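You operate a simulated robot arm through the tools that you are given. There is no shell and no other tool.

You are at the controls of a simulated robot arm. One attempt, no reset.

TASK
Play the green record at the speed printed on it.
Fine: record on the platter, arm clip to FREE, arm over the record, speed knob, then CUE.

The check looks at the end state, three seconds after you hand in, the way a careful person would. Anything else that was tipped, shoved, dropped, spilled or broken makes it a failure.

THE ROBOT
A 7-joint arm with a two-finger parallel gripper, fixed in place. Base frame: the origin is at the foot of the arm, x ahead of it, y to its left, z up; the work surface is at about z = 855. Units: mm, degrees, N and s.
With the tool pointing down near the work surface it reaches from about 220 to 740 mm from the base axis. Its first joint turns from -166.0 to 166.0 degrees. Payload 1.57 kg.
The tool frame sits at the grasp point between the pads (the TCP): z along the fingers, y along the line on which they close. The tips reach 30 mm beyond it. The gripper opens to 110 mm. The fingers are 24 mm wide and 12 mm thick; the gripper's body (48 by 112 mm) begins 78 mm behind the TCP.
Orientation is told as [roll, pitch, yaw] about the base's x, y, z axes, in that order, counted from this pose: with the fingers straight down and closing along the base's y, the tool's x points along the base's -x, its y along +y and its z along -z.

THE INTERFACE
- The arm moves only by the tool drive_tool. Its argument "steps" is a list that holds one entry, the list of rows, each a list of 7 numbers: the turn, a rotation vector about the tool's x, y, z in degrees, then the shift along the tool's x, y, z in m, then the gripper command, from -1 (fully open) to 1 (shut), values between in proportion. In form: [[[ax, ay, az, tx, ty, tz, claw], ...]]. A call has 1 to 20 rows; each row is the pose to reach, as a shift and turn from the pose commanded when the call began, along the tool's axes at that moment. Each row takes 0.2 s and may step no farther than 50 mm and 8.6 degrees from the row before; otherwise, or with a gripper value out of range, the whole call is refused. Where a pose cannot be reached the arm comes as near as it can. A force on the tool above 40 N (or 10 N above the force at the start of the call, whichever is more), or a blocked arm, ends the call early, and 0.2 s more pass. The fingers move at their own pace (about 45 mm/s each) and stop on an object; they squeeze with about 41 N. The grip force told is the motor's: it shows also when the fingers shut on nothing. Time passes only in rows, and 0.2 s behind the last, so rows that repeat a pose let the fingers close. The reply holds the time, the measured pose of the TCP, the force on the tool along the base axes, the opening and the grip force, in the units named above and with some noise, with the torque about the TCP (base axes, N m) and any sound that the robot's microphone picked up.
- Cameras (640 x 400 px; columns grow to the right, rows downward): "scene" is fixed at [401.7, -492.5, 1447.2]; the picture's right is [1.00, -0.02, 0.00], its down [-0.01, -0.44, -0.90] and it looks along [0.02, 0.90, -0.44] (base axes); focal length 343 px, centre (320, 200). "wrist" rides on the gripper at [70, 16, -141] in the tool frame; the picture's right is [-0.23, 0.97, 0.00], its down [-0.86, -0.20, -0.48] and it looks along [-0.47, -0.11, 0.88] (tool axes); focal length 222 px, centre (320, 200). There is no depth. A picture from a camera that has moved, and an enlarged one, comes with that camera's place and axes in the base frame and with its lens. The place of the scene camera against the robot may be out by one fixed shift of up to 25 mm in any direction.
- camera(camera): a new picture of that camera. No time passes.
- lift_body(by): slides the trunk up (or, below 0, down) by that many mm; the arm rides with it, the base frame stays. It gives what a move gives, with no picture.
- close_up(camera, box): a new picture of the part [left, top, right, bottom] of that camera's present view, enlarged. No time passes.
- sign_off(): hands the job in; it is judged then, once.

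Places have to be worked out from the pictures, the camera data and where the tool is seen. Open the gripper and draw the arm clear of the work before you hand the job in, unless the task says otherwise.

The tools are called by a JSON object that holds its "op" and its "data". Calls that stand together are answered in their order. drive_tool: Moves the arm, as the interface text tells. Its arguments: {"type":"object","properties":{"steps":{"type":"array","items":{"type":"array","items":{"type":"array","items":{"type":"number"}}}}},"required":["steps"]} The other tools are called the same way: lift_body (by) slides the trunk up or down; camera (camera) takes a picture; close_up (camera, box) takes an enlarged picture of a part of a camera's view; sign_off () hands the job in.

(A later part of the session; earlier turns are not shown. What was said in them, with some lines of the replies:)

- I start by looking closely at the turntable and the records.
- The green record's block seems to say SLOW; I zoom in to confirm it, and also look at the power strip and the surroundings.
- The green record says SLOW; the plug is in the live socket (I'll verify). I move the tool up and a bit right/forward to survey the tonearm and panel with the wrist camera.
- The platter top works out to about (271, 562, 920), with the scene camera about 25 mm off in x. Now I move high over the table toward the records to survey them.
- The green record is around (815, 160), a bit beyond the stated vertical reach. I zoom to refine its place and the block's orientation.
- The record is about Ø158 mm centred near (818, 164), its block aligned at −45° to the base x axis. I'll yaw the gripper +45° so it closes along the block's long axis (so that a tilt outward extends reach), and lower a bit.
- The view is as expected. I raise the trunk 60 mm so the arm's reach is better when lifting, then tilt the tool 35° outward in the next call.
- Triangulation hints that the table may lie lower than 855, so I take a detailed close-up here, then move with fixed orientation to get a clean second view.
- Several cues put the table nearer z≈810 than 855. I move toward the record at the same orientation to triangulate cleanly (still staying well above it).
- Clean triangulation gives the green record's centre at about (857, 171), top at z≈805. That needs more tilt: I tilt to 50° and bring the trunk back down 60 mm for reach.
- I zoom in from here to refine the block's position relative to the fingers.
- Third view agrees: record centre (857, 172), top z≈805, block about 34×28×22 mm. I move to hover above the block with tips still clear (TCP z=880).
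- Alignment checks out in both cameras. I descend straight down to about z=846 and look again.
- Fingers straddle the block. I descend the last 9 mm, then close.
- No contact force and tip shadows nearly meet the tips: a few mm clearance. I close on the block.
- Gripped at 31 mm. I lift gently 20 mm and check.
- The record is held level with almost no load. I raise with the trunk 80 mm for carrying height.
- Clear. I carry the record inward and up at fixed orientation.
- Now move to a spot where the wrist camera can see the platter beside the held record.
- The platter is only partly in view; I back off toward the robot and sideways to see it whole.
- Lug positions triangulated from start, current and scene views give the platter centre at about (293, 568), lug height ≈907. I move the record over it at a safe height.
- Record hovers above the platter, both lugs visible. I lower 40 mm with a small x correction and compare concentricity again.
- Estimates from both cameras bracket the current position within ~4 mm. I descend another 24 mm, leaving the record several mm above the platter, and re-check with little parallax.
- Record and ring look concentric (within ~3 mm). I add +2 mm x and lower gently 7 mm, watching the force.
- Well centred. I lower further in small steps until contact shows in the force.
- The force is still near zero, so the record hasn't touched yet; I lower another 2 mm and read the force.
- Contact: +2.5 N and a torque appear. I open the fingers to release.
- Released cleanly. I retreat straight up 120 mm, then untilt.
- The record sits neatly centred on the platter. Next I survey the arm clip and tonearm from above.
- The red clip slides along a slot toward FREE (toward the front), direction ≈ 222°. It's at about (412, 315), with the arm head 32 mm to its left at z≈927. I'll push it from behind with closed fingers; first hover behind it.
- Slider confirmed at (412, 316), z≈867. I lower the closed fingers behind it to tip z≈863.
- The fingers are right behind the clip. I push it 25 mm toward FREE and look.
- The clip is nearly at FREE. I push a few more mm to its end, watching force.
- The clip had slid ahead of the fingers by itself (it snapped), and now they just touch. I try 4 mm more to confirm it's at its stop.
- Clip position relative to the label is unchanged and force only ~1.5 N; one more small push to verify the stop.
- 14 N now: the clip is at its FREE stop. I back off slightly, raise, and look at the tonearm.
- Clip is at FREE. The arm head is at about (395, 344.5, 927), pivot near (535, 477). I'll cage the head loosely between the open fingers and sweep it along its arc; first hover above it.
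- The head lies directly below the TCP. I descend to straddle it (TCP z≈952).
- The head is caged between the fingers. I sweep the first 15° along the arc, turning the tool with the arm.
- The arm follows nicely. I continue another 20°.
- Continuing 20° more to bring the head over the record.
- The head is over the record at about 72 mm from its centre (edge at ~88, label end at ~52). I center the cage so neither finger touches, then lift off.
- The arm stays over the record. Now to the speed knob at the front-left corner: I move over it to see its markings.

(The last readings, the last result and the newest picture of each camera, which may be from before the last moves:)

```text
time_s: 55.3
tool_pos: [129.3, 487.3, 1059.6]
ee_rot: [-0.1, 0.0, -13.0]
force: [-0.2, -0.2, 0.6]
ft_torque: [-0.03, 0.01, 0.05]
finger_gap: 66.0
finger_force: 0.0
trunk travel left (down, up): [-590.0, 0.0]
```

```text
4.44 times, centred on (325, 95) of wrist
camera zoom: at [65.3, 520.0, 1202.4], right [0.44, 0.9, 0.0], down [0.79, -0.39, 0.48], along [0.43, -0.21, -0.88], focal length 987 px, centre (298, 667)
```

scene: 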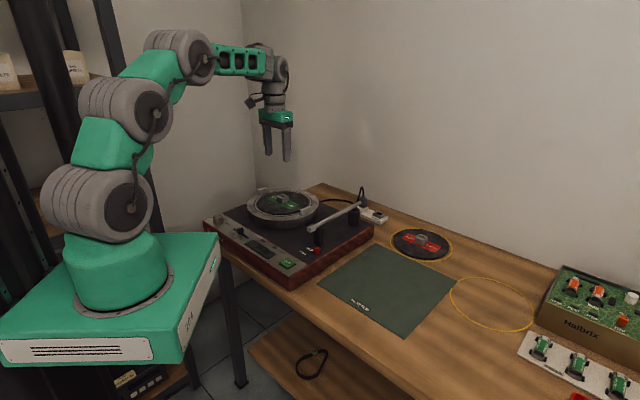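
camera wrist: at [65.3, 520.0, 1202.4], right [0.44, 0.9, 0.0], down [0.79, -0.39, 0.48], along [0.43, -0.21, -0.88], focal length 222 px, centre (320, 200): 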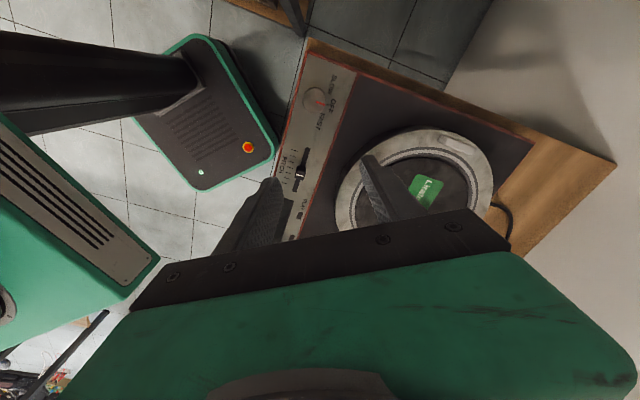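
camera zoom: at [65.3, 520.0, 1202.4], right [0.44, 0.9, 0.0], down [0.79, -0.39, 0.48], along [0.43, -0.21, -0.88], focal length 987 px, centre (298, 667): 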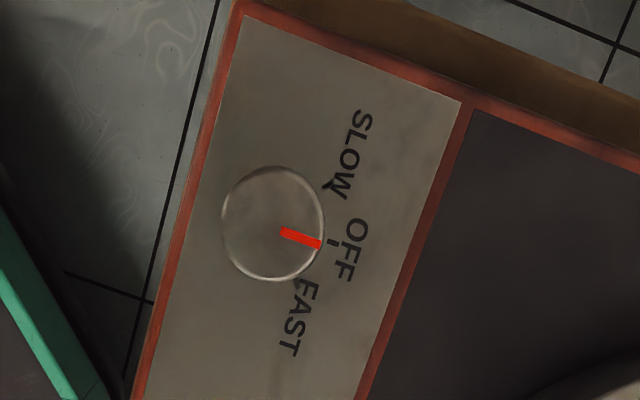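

The pointer is at OFF; SLOW is ≈50° counter-clockwise (seen from above). The knob is near (86, 501), Ø≈31 mm. I move above it, lower, and refine.

{"op": "drive_tool", "data": {"steps": [[[0, 0, 0, 0.0151, 0.0012, 0.0317, -0.1], [0, 0, 0, 0.0302, 0.0024, 0.0633, -0.1], [0, 0, 0, 0.0453, 0.0036, 0.095, -0.1], [0, 0, 0, 0.0453, 0.0036, 0.095, -0.1]]]}}

{"op": "close_up", "data": {"camera": "wrist", "box": [230, 90, 410, 220]}}

{"op": "close_up", "data": {"camera": "scene", "box": [180, 150, 300, 250]}}

```text
time_s: 56.3
tool_pos: [85.8, 502.9, 965.5]
ee_rot: [0.0, 0.1, -13.0]
force: [0.0, 0.9, 0.1]
ft_torque: [-0.01, -0.02, 0.02]
finger_gap: 60.4
finger_force: 0.0
trunk travel left (down, up): [-590.0, 0.0]
```

```text
3.08 times, centred on (320, 155) of wrist
camera zoom: at [22.9, 533.8, 1107.5], right [0.44, 0.9, 0.0], down [0.79, -0.39, 0.48], along [0.43, -0.21, -0.88], focal length 684 px, centre (320, 338)
```

zoom: 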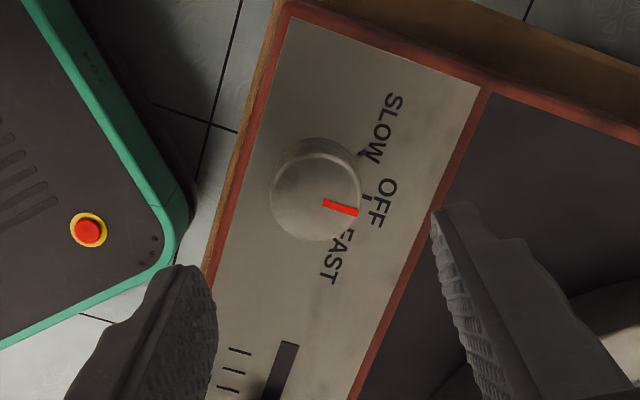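

```text
4.00 times, centred on (240, 200) of scene
camera zoom: at [401.7, -492.5, 1447.2], right [1.0, -0.02, 0.0], down [-0.01, -0.44, -0.9], along [0.02, 0.9, -0.44], focal length 1373 px, centre (640, 200)
```

zoom: 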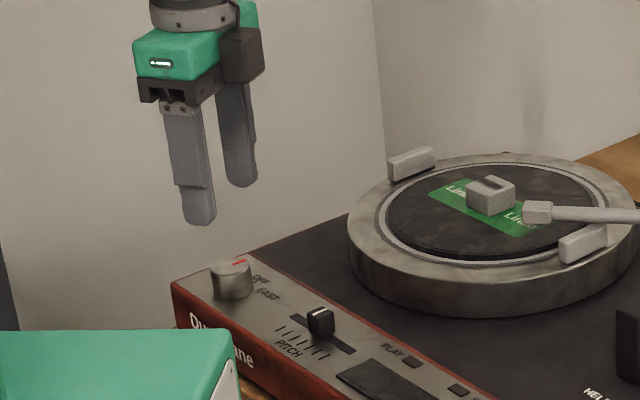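

Knob centre is (85, 502), top z≈881. I descend around it to tip z≈867.

{"op": "drive_tool", "data": {"steps": [[[0, 0, 0, 0.0007, -0.001, 0.025, -0.1], [0, 0, 0, 0.0007, -0.001, 0.05, -0.1], [0, 0, 0, 0.0007, -0.001, 0.062, -0.1], [0, 0, 0, 0.0007, -0.001, 0.069, -0.1], [0, 0, 0, 0.0007, -0.001, 0.069, -0.1]]]}}

{"op": "close_up", "data": {"camera": "wrist", "box": [230, 90, 410, 220]}}

{"op": "close_up", "data": {"camera": "scene", "box": [180, 180, 280, 250]}}

```text
time_s: 57.5
tool_pos: [86.1, 502.7, 897.0]
ee_rot: [0.0, 0.0, -13.1]
force: [0.0, -0.2, -1.4]
ft_torque: [0.02, 0.01, -0.01]
finger_gap: 60.5
finger_force: 0.1
trunk travel left (down, up): [-590.0, 0.0]
```

```text
3.08 times, centred on (320, 155) of wrist
camera zoom: at [22.4, 533.3, 1039.1], right [0.44, 0.9, 0.0], down [0.79, -0.39, 0.48], along [0.43, -0.21, -0.88], focal length 684 px, centre (320, 338)
```

zoom: 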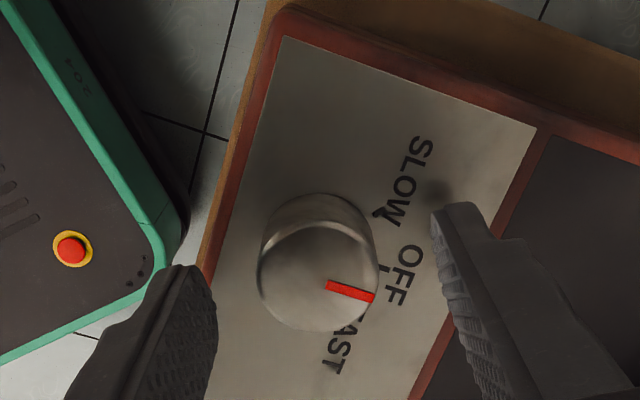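

```text
5.71 times, centred on (230, 215) of scene
camera zoom: at [401.7, -492.5, 1447.2], right [1.0, -0.02, 0.0], down [-0.01, -0.44, -0.9], along [0.02, 0.9, -0.44], focal length 1961 px, centre (834, 114)
```

zoom: 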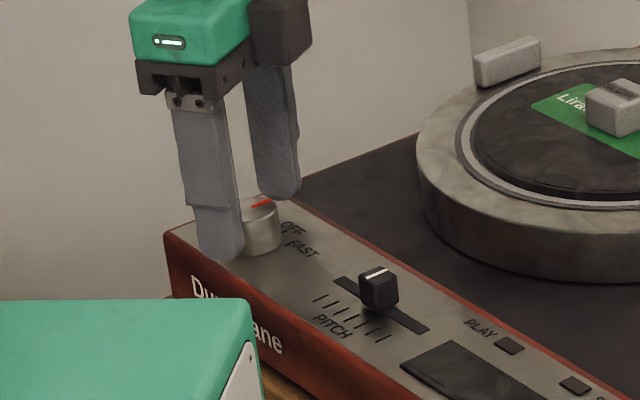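

Knob is centred between the fingers. I close on it.

{"op": "drive_tool", "data": {"steps": [[[0, 0, 0, 0, 0, 0, 0.2], [0, 0, 0, 0, 0, 0, 0.4], [0, 0, 0, 0, 0, 0, 0.5], [0, 0, 0, 0, 0, 0, 0.6], [0, 0, 0, 0, 0, 0, 0.6]]]}}

{"op": "close_up", "data": {"camera": "wrist", "box": [230, 90, 410, 220]}}

```text
time_s: 58.7
tool_pos: [85.8, 501.5, 897.5]
ee_rot: [0.0, 0.0, -12.9]
force: [0.0, -1.7, -1.0]
ft_torque: [-0.05, -0.02, -0.01]
finger_gap: 31.3
finger_force: 39.3
trunk travel left (down, up): [-590.0, 0.0]
```

```text
3.08 times, centred on (320, 155) of wrist
camera zoom: at [22.3, 533.1, 1039.2], right [0.44, 0.9, 0.0], down [0.79, -0.39, 0.48], along [0.43, -0.21, -0.88], focal length 684 px, centre (320, 338)
```

zoom: 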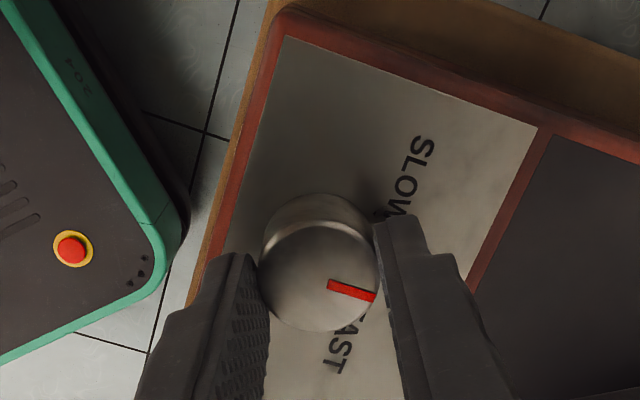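

Gripped at 31 mm with little side force. I rotate 48° counter-clockwise and read torque.

{"op": "drive_tool", "data": {"steps": [[[0, 0, -6, 0, 0, 0, 0.6], [0, 0, -12, 0, 0, 0, 0.6], [0, 0, -18, 0, 0, 0, 0.6], [0, 0, -24, 0, 0, 0, 0.6], [0, 0, -30, 0, 0, 0, 0.6], [0, 0, -36, 0, 0, 0, 0.6], [0, 0, -42, 0, 0, 0, 0.6], [0, 0, -48, 0, 0, 0, 0.6], [0, 0, -48, 0, 0, 0, 0.6]]]}}

{"op": "close_up", "data": {"camera": "wrist", "box": [230, 90, 410, 220]}}

{"op": "close_up", "data": {"camera": "scene", "box": [180, 180, 280, 250]}}

```text
time_s: 60.7
tool_pos: [85.2, 502.8, 898.4]
ee_rot: [0.0, 0.1, 35.1]
force: [1.2, 0.2, -1.9]
ft_torque: [-0.15, 0.16, 0.03]
finger_gap: 31.1
finger_force: 40.5
trunk travel left (down, up): [-590.0, 0.0]
```

```text
3.08 times, centred on (320, 155) of wrist
camera zoom: at [20.0, 475.7, 1039.2], right [-0.37, 0.93, 0.0], down [0.81, 0.33, 0.48], along [0.44, 0.18, -0.88], focal length 684 px, centre (320, 338)
```

zoom: 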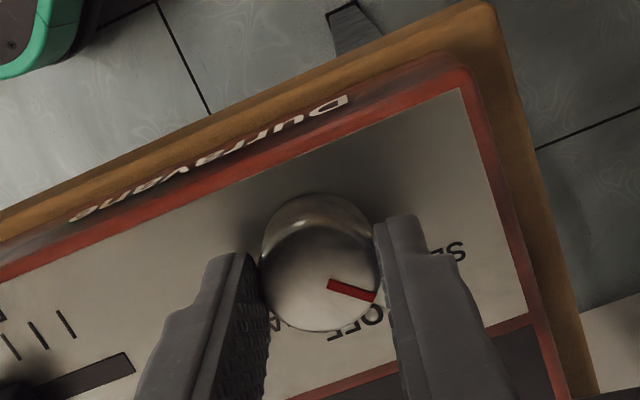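

```text
5.71 times, centred on (230, 215) of scene
camera zoom: at [401.7, -492.5, 1447.2], right [1.0, -0.02, 0.0], down [-0.01, -0.44, -0.9], along [0.02, 0.9, -0.44], focal length 1961 px, centre (834, 114)
```

zoom: 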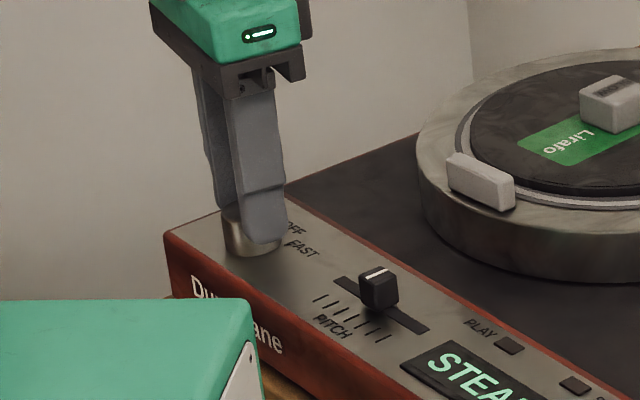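

The pointer turned with the gripper; the platter is rotating and the display lit up. I look at the display and lamps.

{"op": "close_up", "data": {"camera": "scene", "box": [220, 180, 380, 290]}}

{"op": "close_up", "data": {"camera": "scene", "box": [240, 225, 300, 270]}}

```text
3.64 times, centred on (300, 235) of scene
camera zoom: at [401.7, -492.5, 1447.2], right [1.0, -0.02, 0.0], down [-0.01, -0.44, -0.9], along [0.02, 0.9, -0.44], focal length 1248 px, centre (393, 73)
```

zoom: 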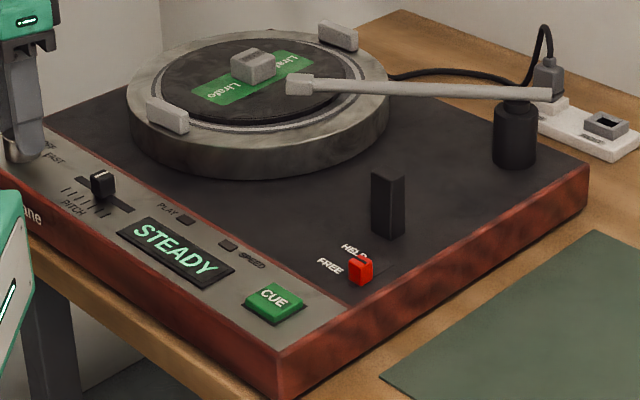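

```text
8.89 times, centred on (270, 248) of scene
camera zoom: at [401.7, -492.5, 1447.2], right [1.0, -0.02, 0.0], down [-0.01, -0.44, -0.9], along [0.02, 0.9, -0.44], focal length 3051 px, centre (764, -222)
```

zoom: 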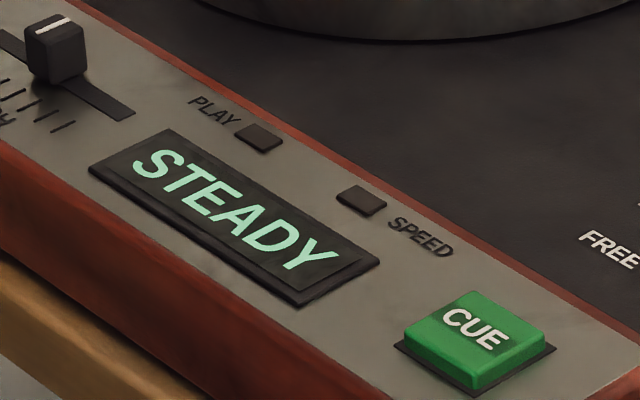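

Display reads STEADY and the platter turns. I release the knob and rise to check its pointer against SLOW.

{"op": "drive_tool", "data": {"steps": [[[0, 0, -48, 0, 0, 0, 0.3], [0, 0, 0, 0, 0, 0, 0.1]]]}}

```text
refused: row 1 steps farther than a row can; nothing moved
```

That call was refused (my rows were wrong; poses are relative to the current one). I open in place with zero motion, then rise.

{"op": "drive_tool", "data": {"steps": [[[0, 0, 0, 0, 0, 0, 0.3], [0, 0, 0, 0, 0, 0, 0.1], [0, 0, 0, 0, 0, 0, -0.1], [0, 0, 0, 0, 0, 0, -0.1], [0, 0, 0, 0, 0, -0.02, -0.1], [0, 0, 0, 0, 0, -0.06, -0.1], [0, 0, 0, 0, 0, -0.1, -0.1], [0, 0, 0, 0, 0, -0.1, -0.1]]]}}

{"op": "close_up", "data": {"camera": "wrist", "box": [230, 70, 410, 200]}}

{"op": "close_up", "data": {"camera": "scene", "box": [200, 170, 380, 290]}}

```text
time_s: 62.5
tool_pos: [86.2, 503.8, 996.8]
ee_rot: [0.0, 0.0, 35.0]
force: [0.0, 0.4, 0.4]
ft_torque: [0.0, -0.02, -0.01]
finger_gap: 60.4
finger_force: 0.0
trunk travel left (down, up): [-590.0, 0.0]
```

```text
3.08 times, centred on (320, 135) of wrist
camera zoom: at [20.0, 475.9, 1139.0], right [-0.37, 0.93, 0.0], down [0.81, 0.33, 0.48], along [0.44, 0.18, -0.88], focal length 684 px, centre (320, 400)
```

zoom: 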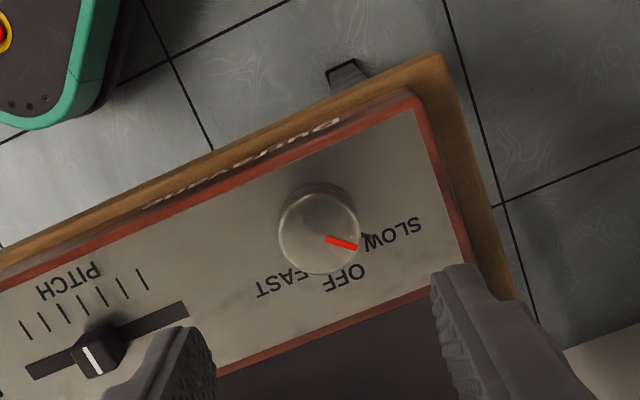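

```text
3.33 times, centred on (290, 230) of scene
camera zoom: at [401.7, -492.5, 1447.2], right [1.0, -0.02, 0.0], down [-0.01, -0.44, -0.9], along [0.02, 0.9, -0.44], focal length 1144 px, centre (420, 100)
```

zoom: 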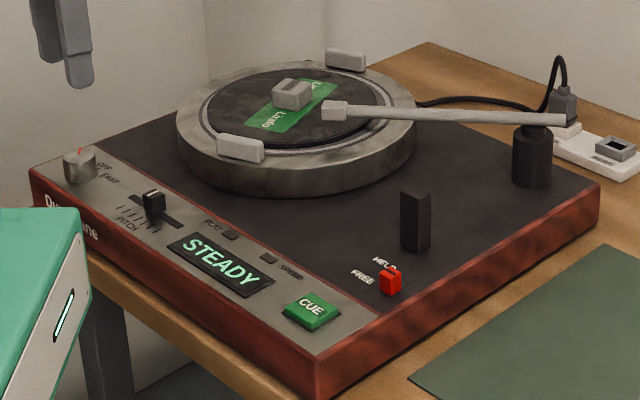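

The knob pointer sits on SLOW. Now the CUE button, located around (329, 269); I go above it with fingers closed.

{"op": "drive_tool", "data": {"steps": [[[0, 0, 0, -0.0081, -0.0415, 0.0, 0.3], [0, 0, 0, -0.0161, -0.083, 0.0, 0.6], [0, 0, 0, -0.0242, -0.1245, 0.0, 1], [0, 0, 0, -0.0323, -0.166, 0.0, 1], [0, 0, 0, -0.0404, -0.2074, 0.01, 1], [0, 0, 0, -0.0484, -0.2489, 0.02, 1], [0, 0, 0, -0.0565, -0.2904, 0.03, 1], [0, 0, 0, -0.0646, -0.3319, 0.037, 1], [0, 0, 0, -0.0646, -0.3319, 0.037, 1]]]}}

{"op": "camera", "data": {"camera": "wrist"}}

{"op": "close_up", "data": {"camera": "scene", "box": [220, 170, 380, 300]}}

```text
time_s: 64.5
tool_pos: [329.2, 267.6, 960.4]
ee_rot: [-0.1, -0.1, 35.1]
force: [0.7, 0.3, 0.3]
ft_torque: [0.0, 0.01, -0.02]
finger_gap: 0.1
finger_force: 21.2
trunk travel left (down, up): [-590.0, 0.0]
```

```text
taken
camera wrist: at [263.7, 241.0, 1101.8], right [-0.37, 0.93, 0.0], down [0.81, 0.33, 0.48], along [0.44, 0.18, -0.88], focal length 222 px, centre (320, 200)
```

wrist: 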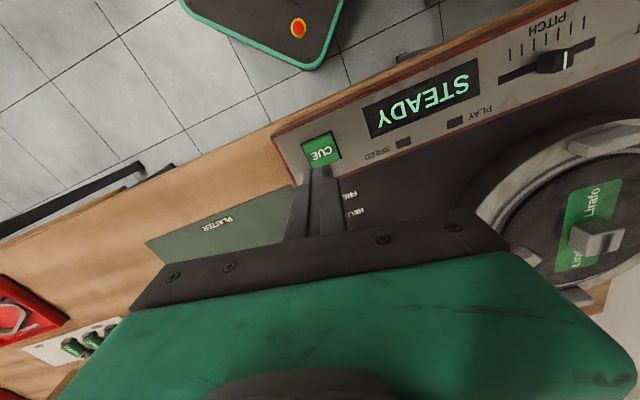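

```text
3.08 times, centred on (300, 235) of scene
camera zoom: at [401.7, -492.5, 1447.2], right [1.0, -0.02, 0.0], down [-0.01, -0.44, -0.9], along [0.02, 0.9, -0.44], focal length 1056 px, centre (382, 92)
```

zoom: 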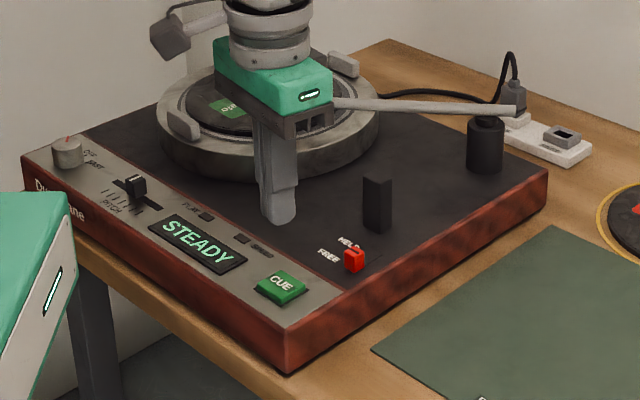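

The button is right under the tool (327.5, 267). I lower to just above it.

{"op": "drive_tool", "data": {"steps": [[[0, 0, 0, 0.0013, 0.0007, 0.025, 1], [0, 0, 0, 0.0013, 0.0007, 0.045, 1], [0, 0, 0, 0.0013, 0.0007, 0.055, 1], [0, 0, 0, 0.0013, 0.0007, 0.055, 1]]]}}

{"op": "close_up", "data": {"camera": "wrist", "box": [240, 100, 420, 240]}}

{"op": "close_up", "data": {"camera": "scene", "box": [240, 210, 340, 280]}}

```text
time_s: 65.5
tool_pos: [327.5, 268.4, 905.4]
ee_rot: [0.0, 0.0, 35.0]
force: [0.1, -0.1, 0.1]
ft_torque: [-0.01, 0.01, -0.02]
finger_gap: 0.0
finger_force: 21.1
trunk travel left (down, up): [-590.0, 0.0]
```

```text
2.86 times, centred on (330, 170) of wrist
camera zoom: at [262.2, 241.2, 1047.2], right [-0.37, 0.93, 0.0], down [0.81, 0.33, 0.48], along [0.44, 0.18, -0.88], focal length 635 px, centre (291, 286)
```

zoom: 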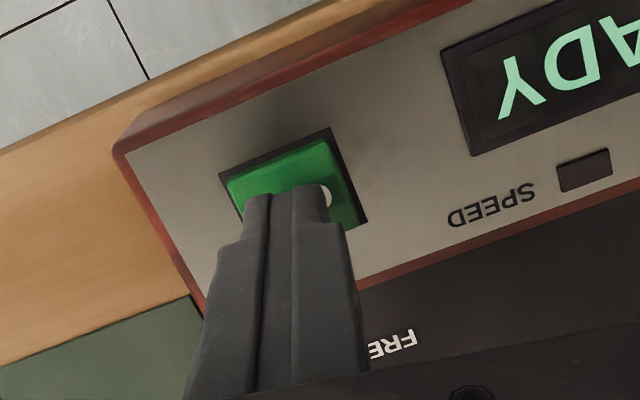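

```text
5.71 times, centred on (290, 245) of scene
camera zoom: at [401.7, -492.5, 1447.2], right [1.0, -0.02, 0.0], down [-0.01, -0.44, -0.9], along [0.02, 0.9, -0.44], focal length 1961 px, centre (491, -57)
```

zoom: 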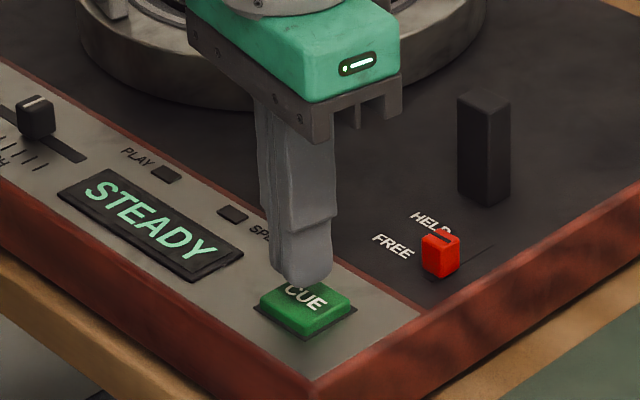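

The closed tips are a few mm above the button centre. I press down slowly.

{"op": "drive_tool", "data": {"steps": [[[0, 0, 0, 0, 0, 0.003, 1], [0, 0, 0, 0, 0, 0.006, 1], [0, 0, 0, 0, 0, 0.008, 1], [0, 0, 0, 0, 0, 0.008, 1]]]}}

{"op": "close_up", "data": {"camera": "scene", "box": [240, 210, 340, 280]}}

```text
time_s: 66.5
tool_pos: [327.0, 268.6, 895.6]
ee_rot: [0.1, 0.0, 34.9]
force: [-0.6, 0.5, 0.0]
ft_torque: [0.02, -0.02, 0.01]
finger_gap: 0.2
finger_force: 21.0
trunk travel left (down, up): [-590.0, 0.0]
```

```text
5.71 times, centred on (290, 245) of scene
camera zoom: at [401.7, -492.5, 1447.2], right [1.0, -0.02, 0.0], down [-0.01, -0.44, -0.9], along [0.02, 0.9, -0.44], focal length 1961 px, centre (491, -57)
```

zoom: 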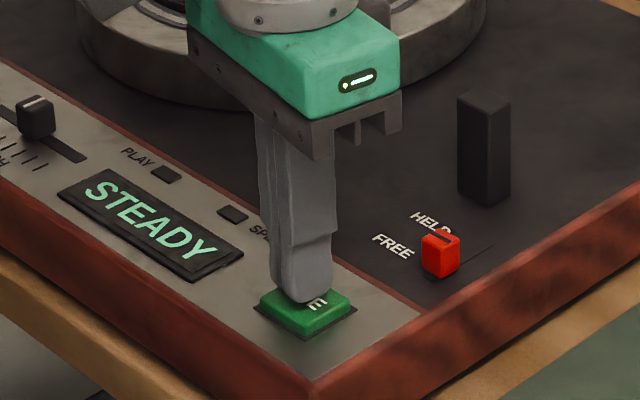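

No contact yet at tip z≈866; I continue down in 1 mm steps.

{"op": "drive_tool", "data": {"steps": [[[0, 0, 0, 0, 0, 0.001, 1], [0, 0, 0, 0, 0, 0.002, 1], [0, 0, 0, 0, 0, 0.003, 1], [0, 0, 0, 0, 0, 0.004, 1], [0, 0, 0, 0, 0, 0.004, 1]]]}}

{"op": "close_up", "data": {"camera": "scene", "box": [200, 170, 380, 290]}}

```text
time_s: 67.7
tool_pos: [328.4, 267.2, 893.5]
ee_rot: [0.0, 0.0, 35.0]
force: [1.0, -1.0, 0.5]
ft_torque: [0.01, -0.02, -0.02]
finger_gap: 0.0
finger_force: 20.9
trunk travel left (down, up): [-590.0, 0.0]
```

```text
3.33 times, centred on (290, 230) of scene
camera zoom: at [401.7, -492.5, 1447.2], right [1.0, -0.02, 0.0], down [-0.01, -0.44, -0.9], along [0.02, 0.9, -0.44], focal length 1144 px, centre (420, 100)
```

zoom: 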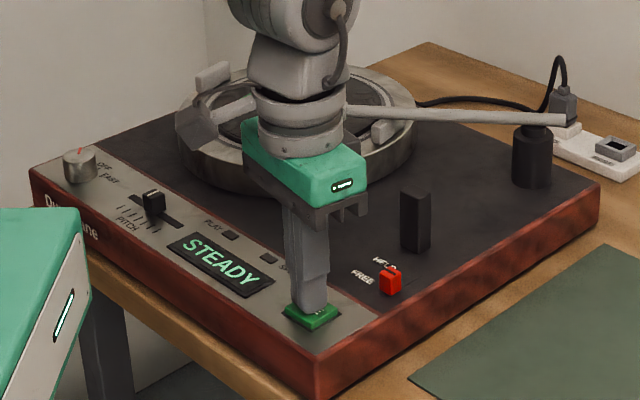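

Still almost no force; I keep going down 1 mm at a time.

{"op": "drive_tool", "data": {"steps": [[[0, 0, 0, 0, 0, 0.001, 1], [0, 0, 0, 0, 0, 0.002, 1], [0, 0, 0, 0, 0, 0.003, 1], [0, 0, 0, 0, 0, 0.003, 1]]]}}

{"op": "close_up", "data": {"camera": "scene", "box": [220, 200, 340, 290]}}

```text
time_s: 68.7
tool_pos: [327.2, 267.1, 891.7]
ee_rot: [-0.1, 0.0, 35.0]
force: [0.1, 0.1, 1.1]
ft_torque: [0.01, 0.0, -0.01]
finger_gap: 0.0
finger_force: 21.5
trunk travel left (down, up): [-590.0, 0.0]
```

```text
4.44 times, centred on (280, 245) of scene
camera zoom: at [401.7, -492.5, 1447.2], right [1.0, -0.02, 0.0], down [-0.01, -0.44, -0.9], along [0.02, 0.9, -0.44], focal length 1526 px, centre (498, 0)
```

zoom: 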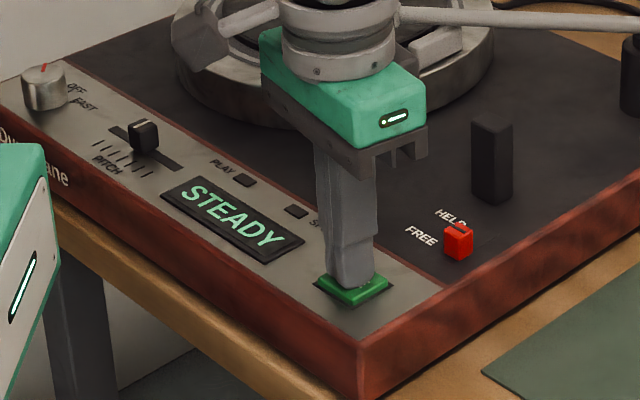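

A slight upward force (~1 N) appears and the button seems to go down. I press 3 mm further.

{"op": "drive_tool", "data": {"steps": [[[0, 0, 0, 0, 0, 0.001, 1], [0, 0, 0, 0, 0, 0.002, 1], [0, 0, 0, 0, 0, 0.003, 1], [0, 0, 0, 0, 0, 0.003, 1]]]}}

{"op": "close_up", "data": {"camera": "scene", "box": [220, 200, 340, 290]}}

```text
time_s: 69.7
tool_pos: [327.8, 267.6, 887.9]
ee_rot: [0.0, -0.2, 34.9]
force: [-0.3, 0.5, 7.0]
ft_torque: [0.02, 0.03, 0.01]
finger_gap: 0.0
finger_force: 21.6
trunk travel left (down, up): [-590.0, 0.0]
heard: click
```

```text
4.44 times, centred on (280, 245) of scene
camera zoom: at [401.7, -492.5, 1447.2], right [1.0, -0.02, 0.0], down [-0.01, -0.44, -0.9], along [0.02, 0.9, -0.44], focal length 1526 px, centre (498, 0)
```

zoom: 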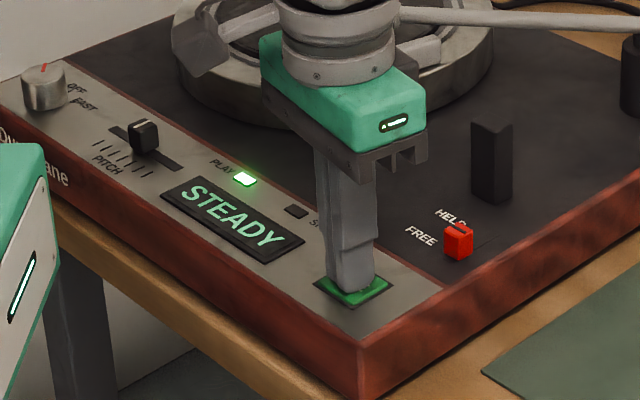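

Click heard and the PLAY lamp is lit. I lift straight off the button and draw away.

{"op": "drive_tool", "data": {"steps": [[[0, 0, 0, 0, 0, -0.005, 1], [0, 0, 0, 0, 0, -0.02, 1], [0, 0, 0, 0, 0, -0.06, 1], [0, 0, 0, 0, 0, -0.1, 1], [0, 0, 0, 0, 0, -0.14, 1], [0, 0, 0, 0.03, 0, -0.17, 0.6], [0, 0, 0, 0.06, 0, -0.18, 0.2], [0, 0, 0, 0.06, 0, -0.18, -0.2], [0, 0, 0, 0.06, 0, -0.18, -0.2]]]}}

{"op": "close_up", "data": {"camera": "scene", "box": [200, 170, 380, 290]}}

{"op": "camera", "data": {"camera": "wrist"}}

```text
time_s: 71.7
tool_pos: [277.9, 232.8, 1067.0]
ee_rot: [-0.1, -0.1, 35.0]
force: [0.1, 1.0, 0.5]
ft_torque: [-0.01, 0.0, 0.01]
finger_gap: 65.8
finger_force: 0.1
trunk travel left (down, up): [-590.0, 0.0]
```

```text
3.33 times, centred on (290, 230) of scene
camera zoom: at [401.7, -492.5, 1447.2], right [1.0, -0.02, 0.0], down [-0.01, -0.44, -0.9], along [0.02, 0.9, -0.44], focal length 1144 px, centre (420, 100)
```

zoom: 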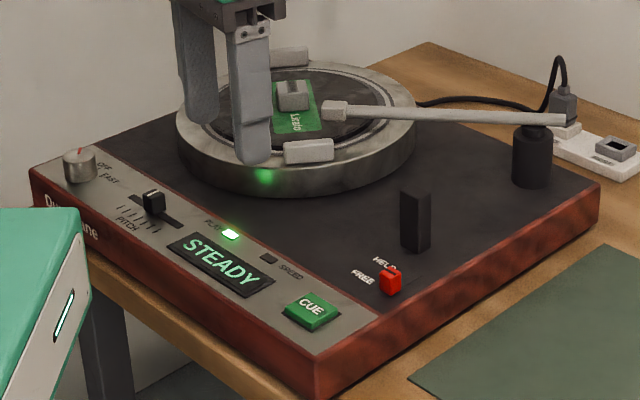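

```text
taken
camera wrist: at [212.5, 205.8, 1208.0], right [-0.37, 0.93, 0.0], down [0.82, 0.33, 0.48], along [0.44, 0.18, -0.88], focal length 222 px, centre (320, 200)
```

wrist: 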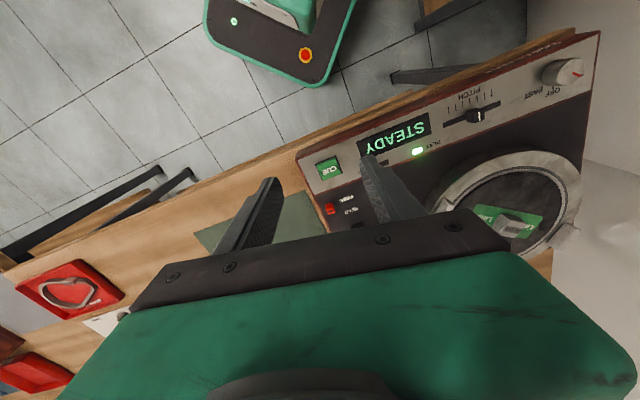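

PLAY is lit and display STEADY. I draw the arm further clear, open the gripper, and watch for a few seconds.

{"op": "drive_tool", "data": {"steps": [[[0, 0, 0, 0.0176, -0.013, -0.02, -0.6], [0, 0, 0, 0.0353, -0.026, -0.04, -1], [0, 0, 0, 0.0529, -0.0389, -0.06, -1], [0, 0, 0, 0.0705, -0.0519, -0.08, -1], [0, 0, 0, 0.0705, -0.0519, -0.08, -1], [0, 0, 0, 0.0705, -0.0519, -0.08, -1], [0, 0, 0, 0.0705, -0.0519, -0.08, -1], [0, 0, 0, 0.0705, -0.0519, -0.08, -1], [0, 0, 0, 0.0705, -0.0519, -0.08, -1], [0, 0, 0, 0.0705, -0.0519, -0.08, -1]]]}}

{"op": "close_up", "data": {"camera": "scene", "box": [200, 170, 380, 290]}}

{"op": "camera", "data": {"camera": "scene"}}

```text
time_s: 73.9
tool_pos: [250.8, 149.6, 1147.0]
ee_rot: [0.0, 0.0, 35.0]
force: [0.1, -0.1, -1.0]
ft_torque: [-0.03, 0.0, -0.01]
finger_gap: 110.2
finger_force: 0.0
trunk travel left (down, up): [-590.0, 0.0]
```

```text
3.33 times, centred on (290, 230) of scene
camera zoom: at [401.7, -492.5, 1447.2], right [1.0, -0.02, 0.0], down [-0.01, -0.44, -0.9], along [0.02, 0.9, -0.44], focal length 1144 px, centre (420, 100)
```

zoom: 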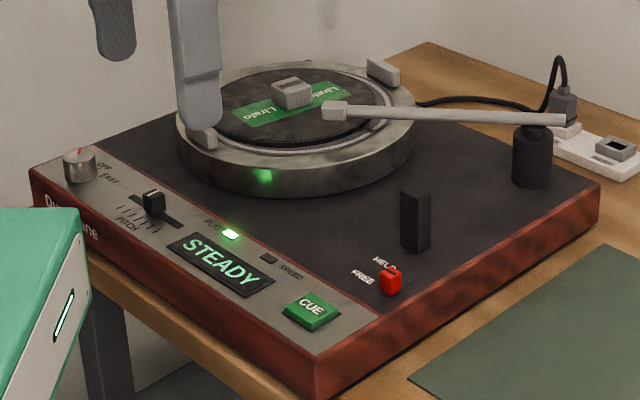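

```text
taken
```

scene: 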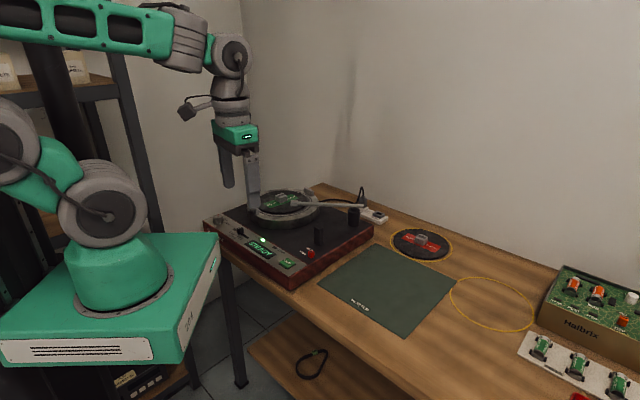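

The record is turning, PLAY is lit, the display reads STEADY, the knob is on SLOW, the clip on FREE and the arm over the record. Nothing else was disturbed and the gripper is open and clear, so I hand in.

{"op": "sign_off", "data": {}}

```text
The job is handed in.
```

The green record is on the platter and playing at SLOW, the speed printed on it, and I've handed the job in. I haven't seen the check's verdict.

- **Record:** it sits centred on the platter to within about 3 mm, and the platter is turning.
- **Arm clip:** pushed to FREE, up against its stop.
- **Tonearm:** its head is over the record, between the label and the edge.
- **Speed knob:** turned from OFF to SLOW, and the display reads STEADY.
- **CUE:** it clicked when pressed, and the PLAY lamp came on.

The SPEED lamp stayed off the whole time. I don't know what it signals, and I took STEADY to mean the speed is right.

The gripper is open, the arm is clear of the turntable, and nothing else on the table was moved.
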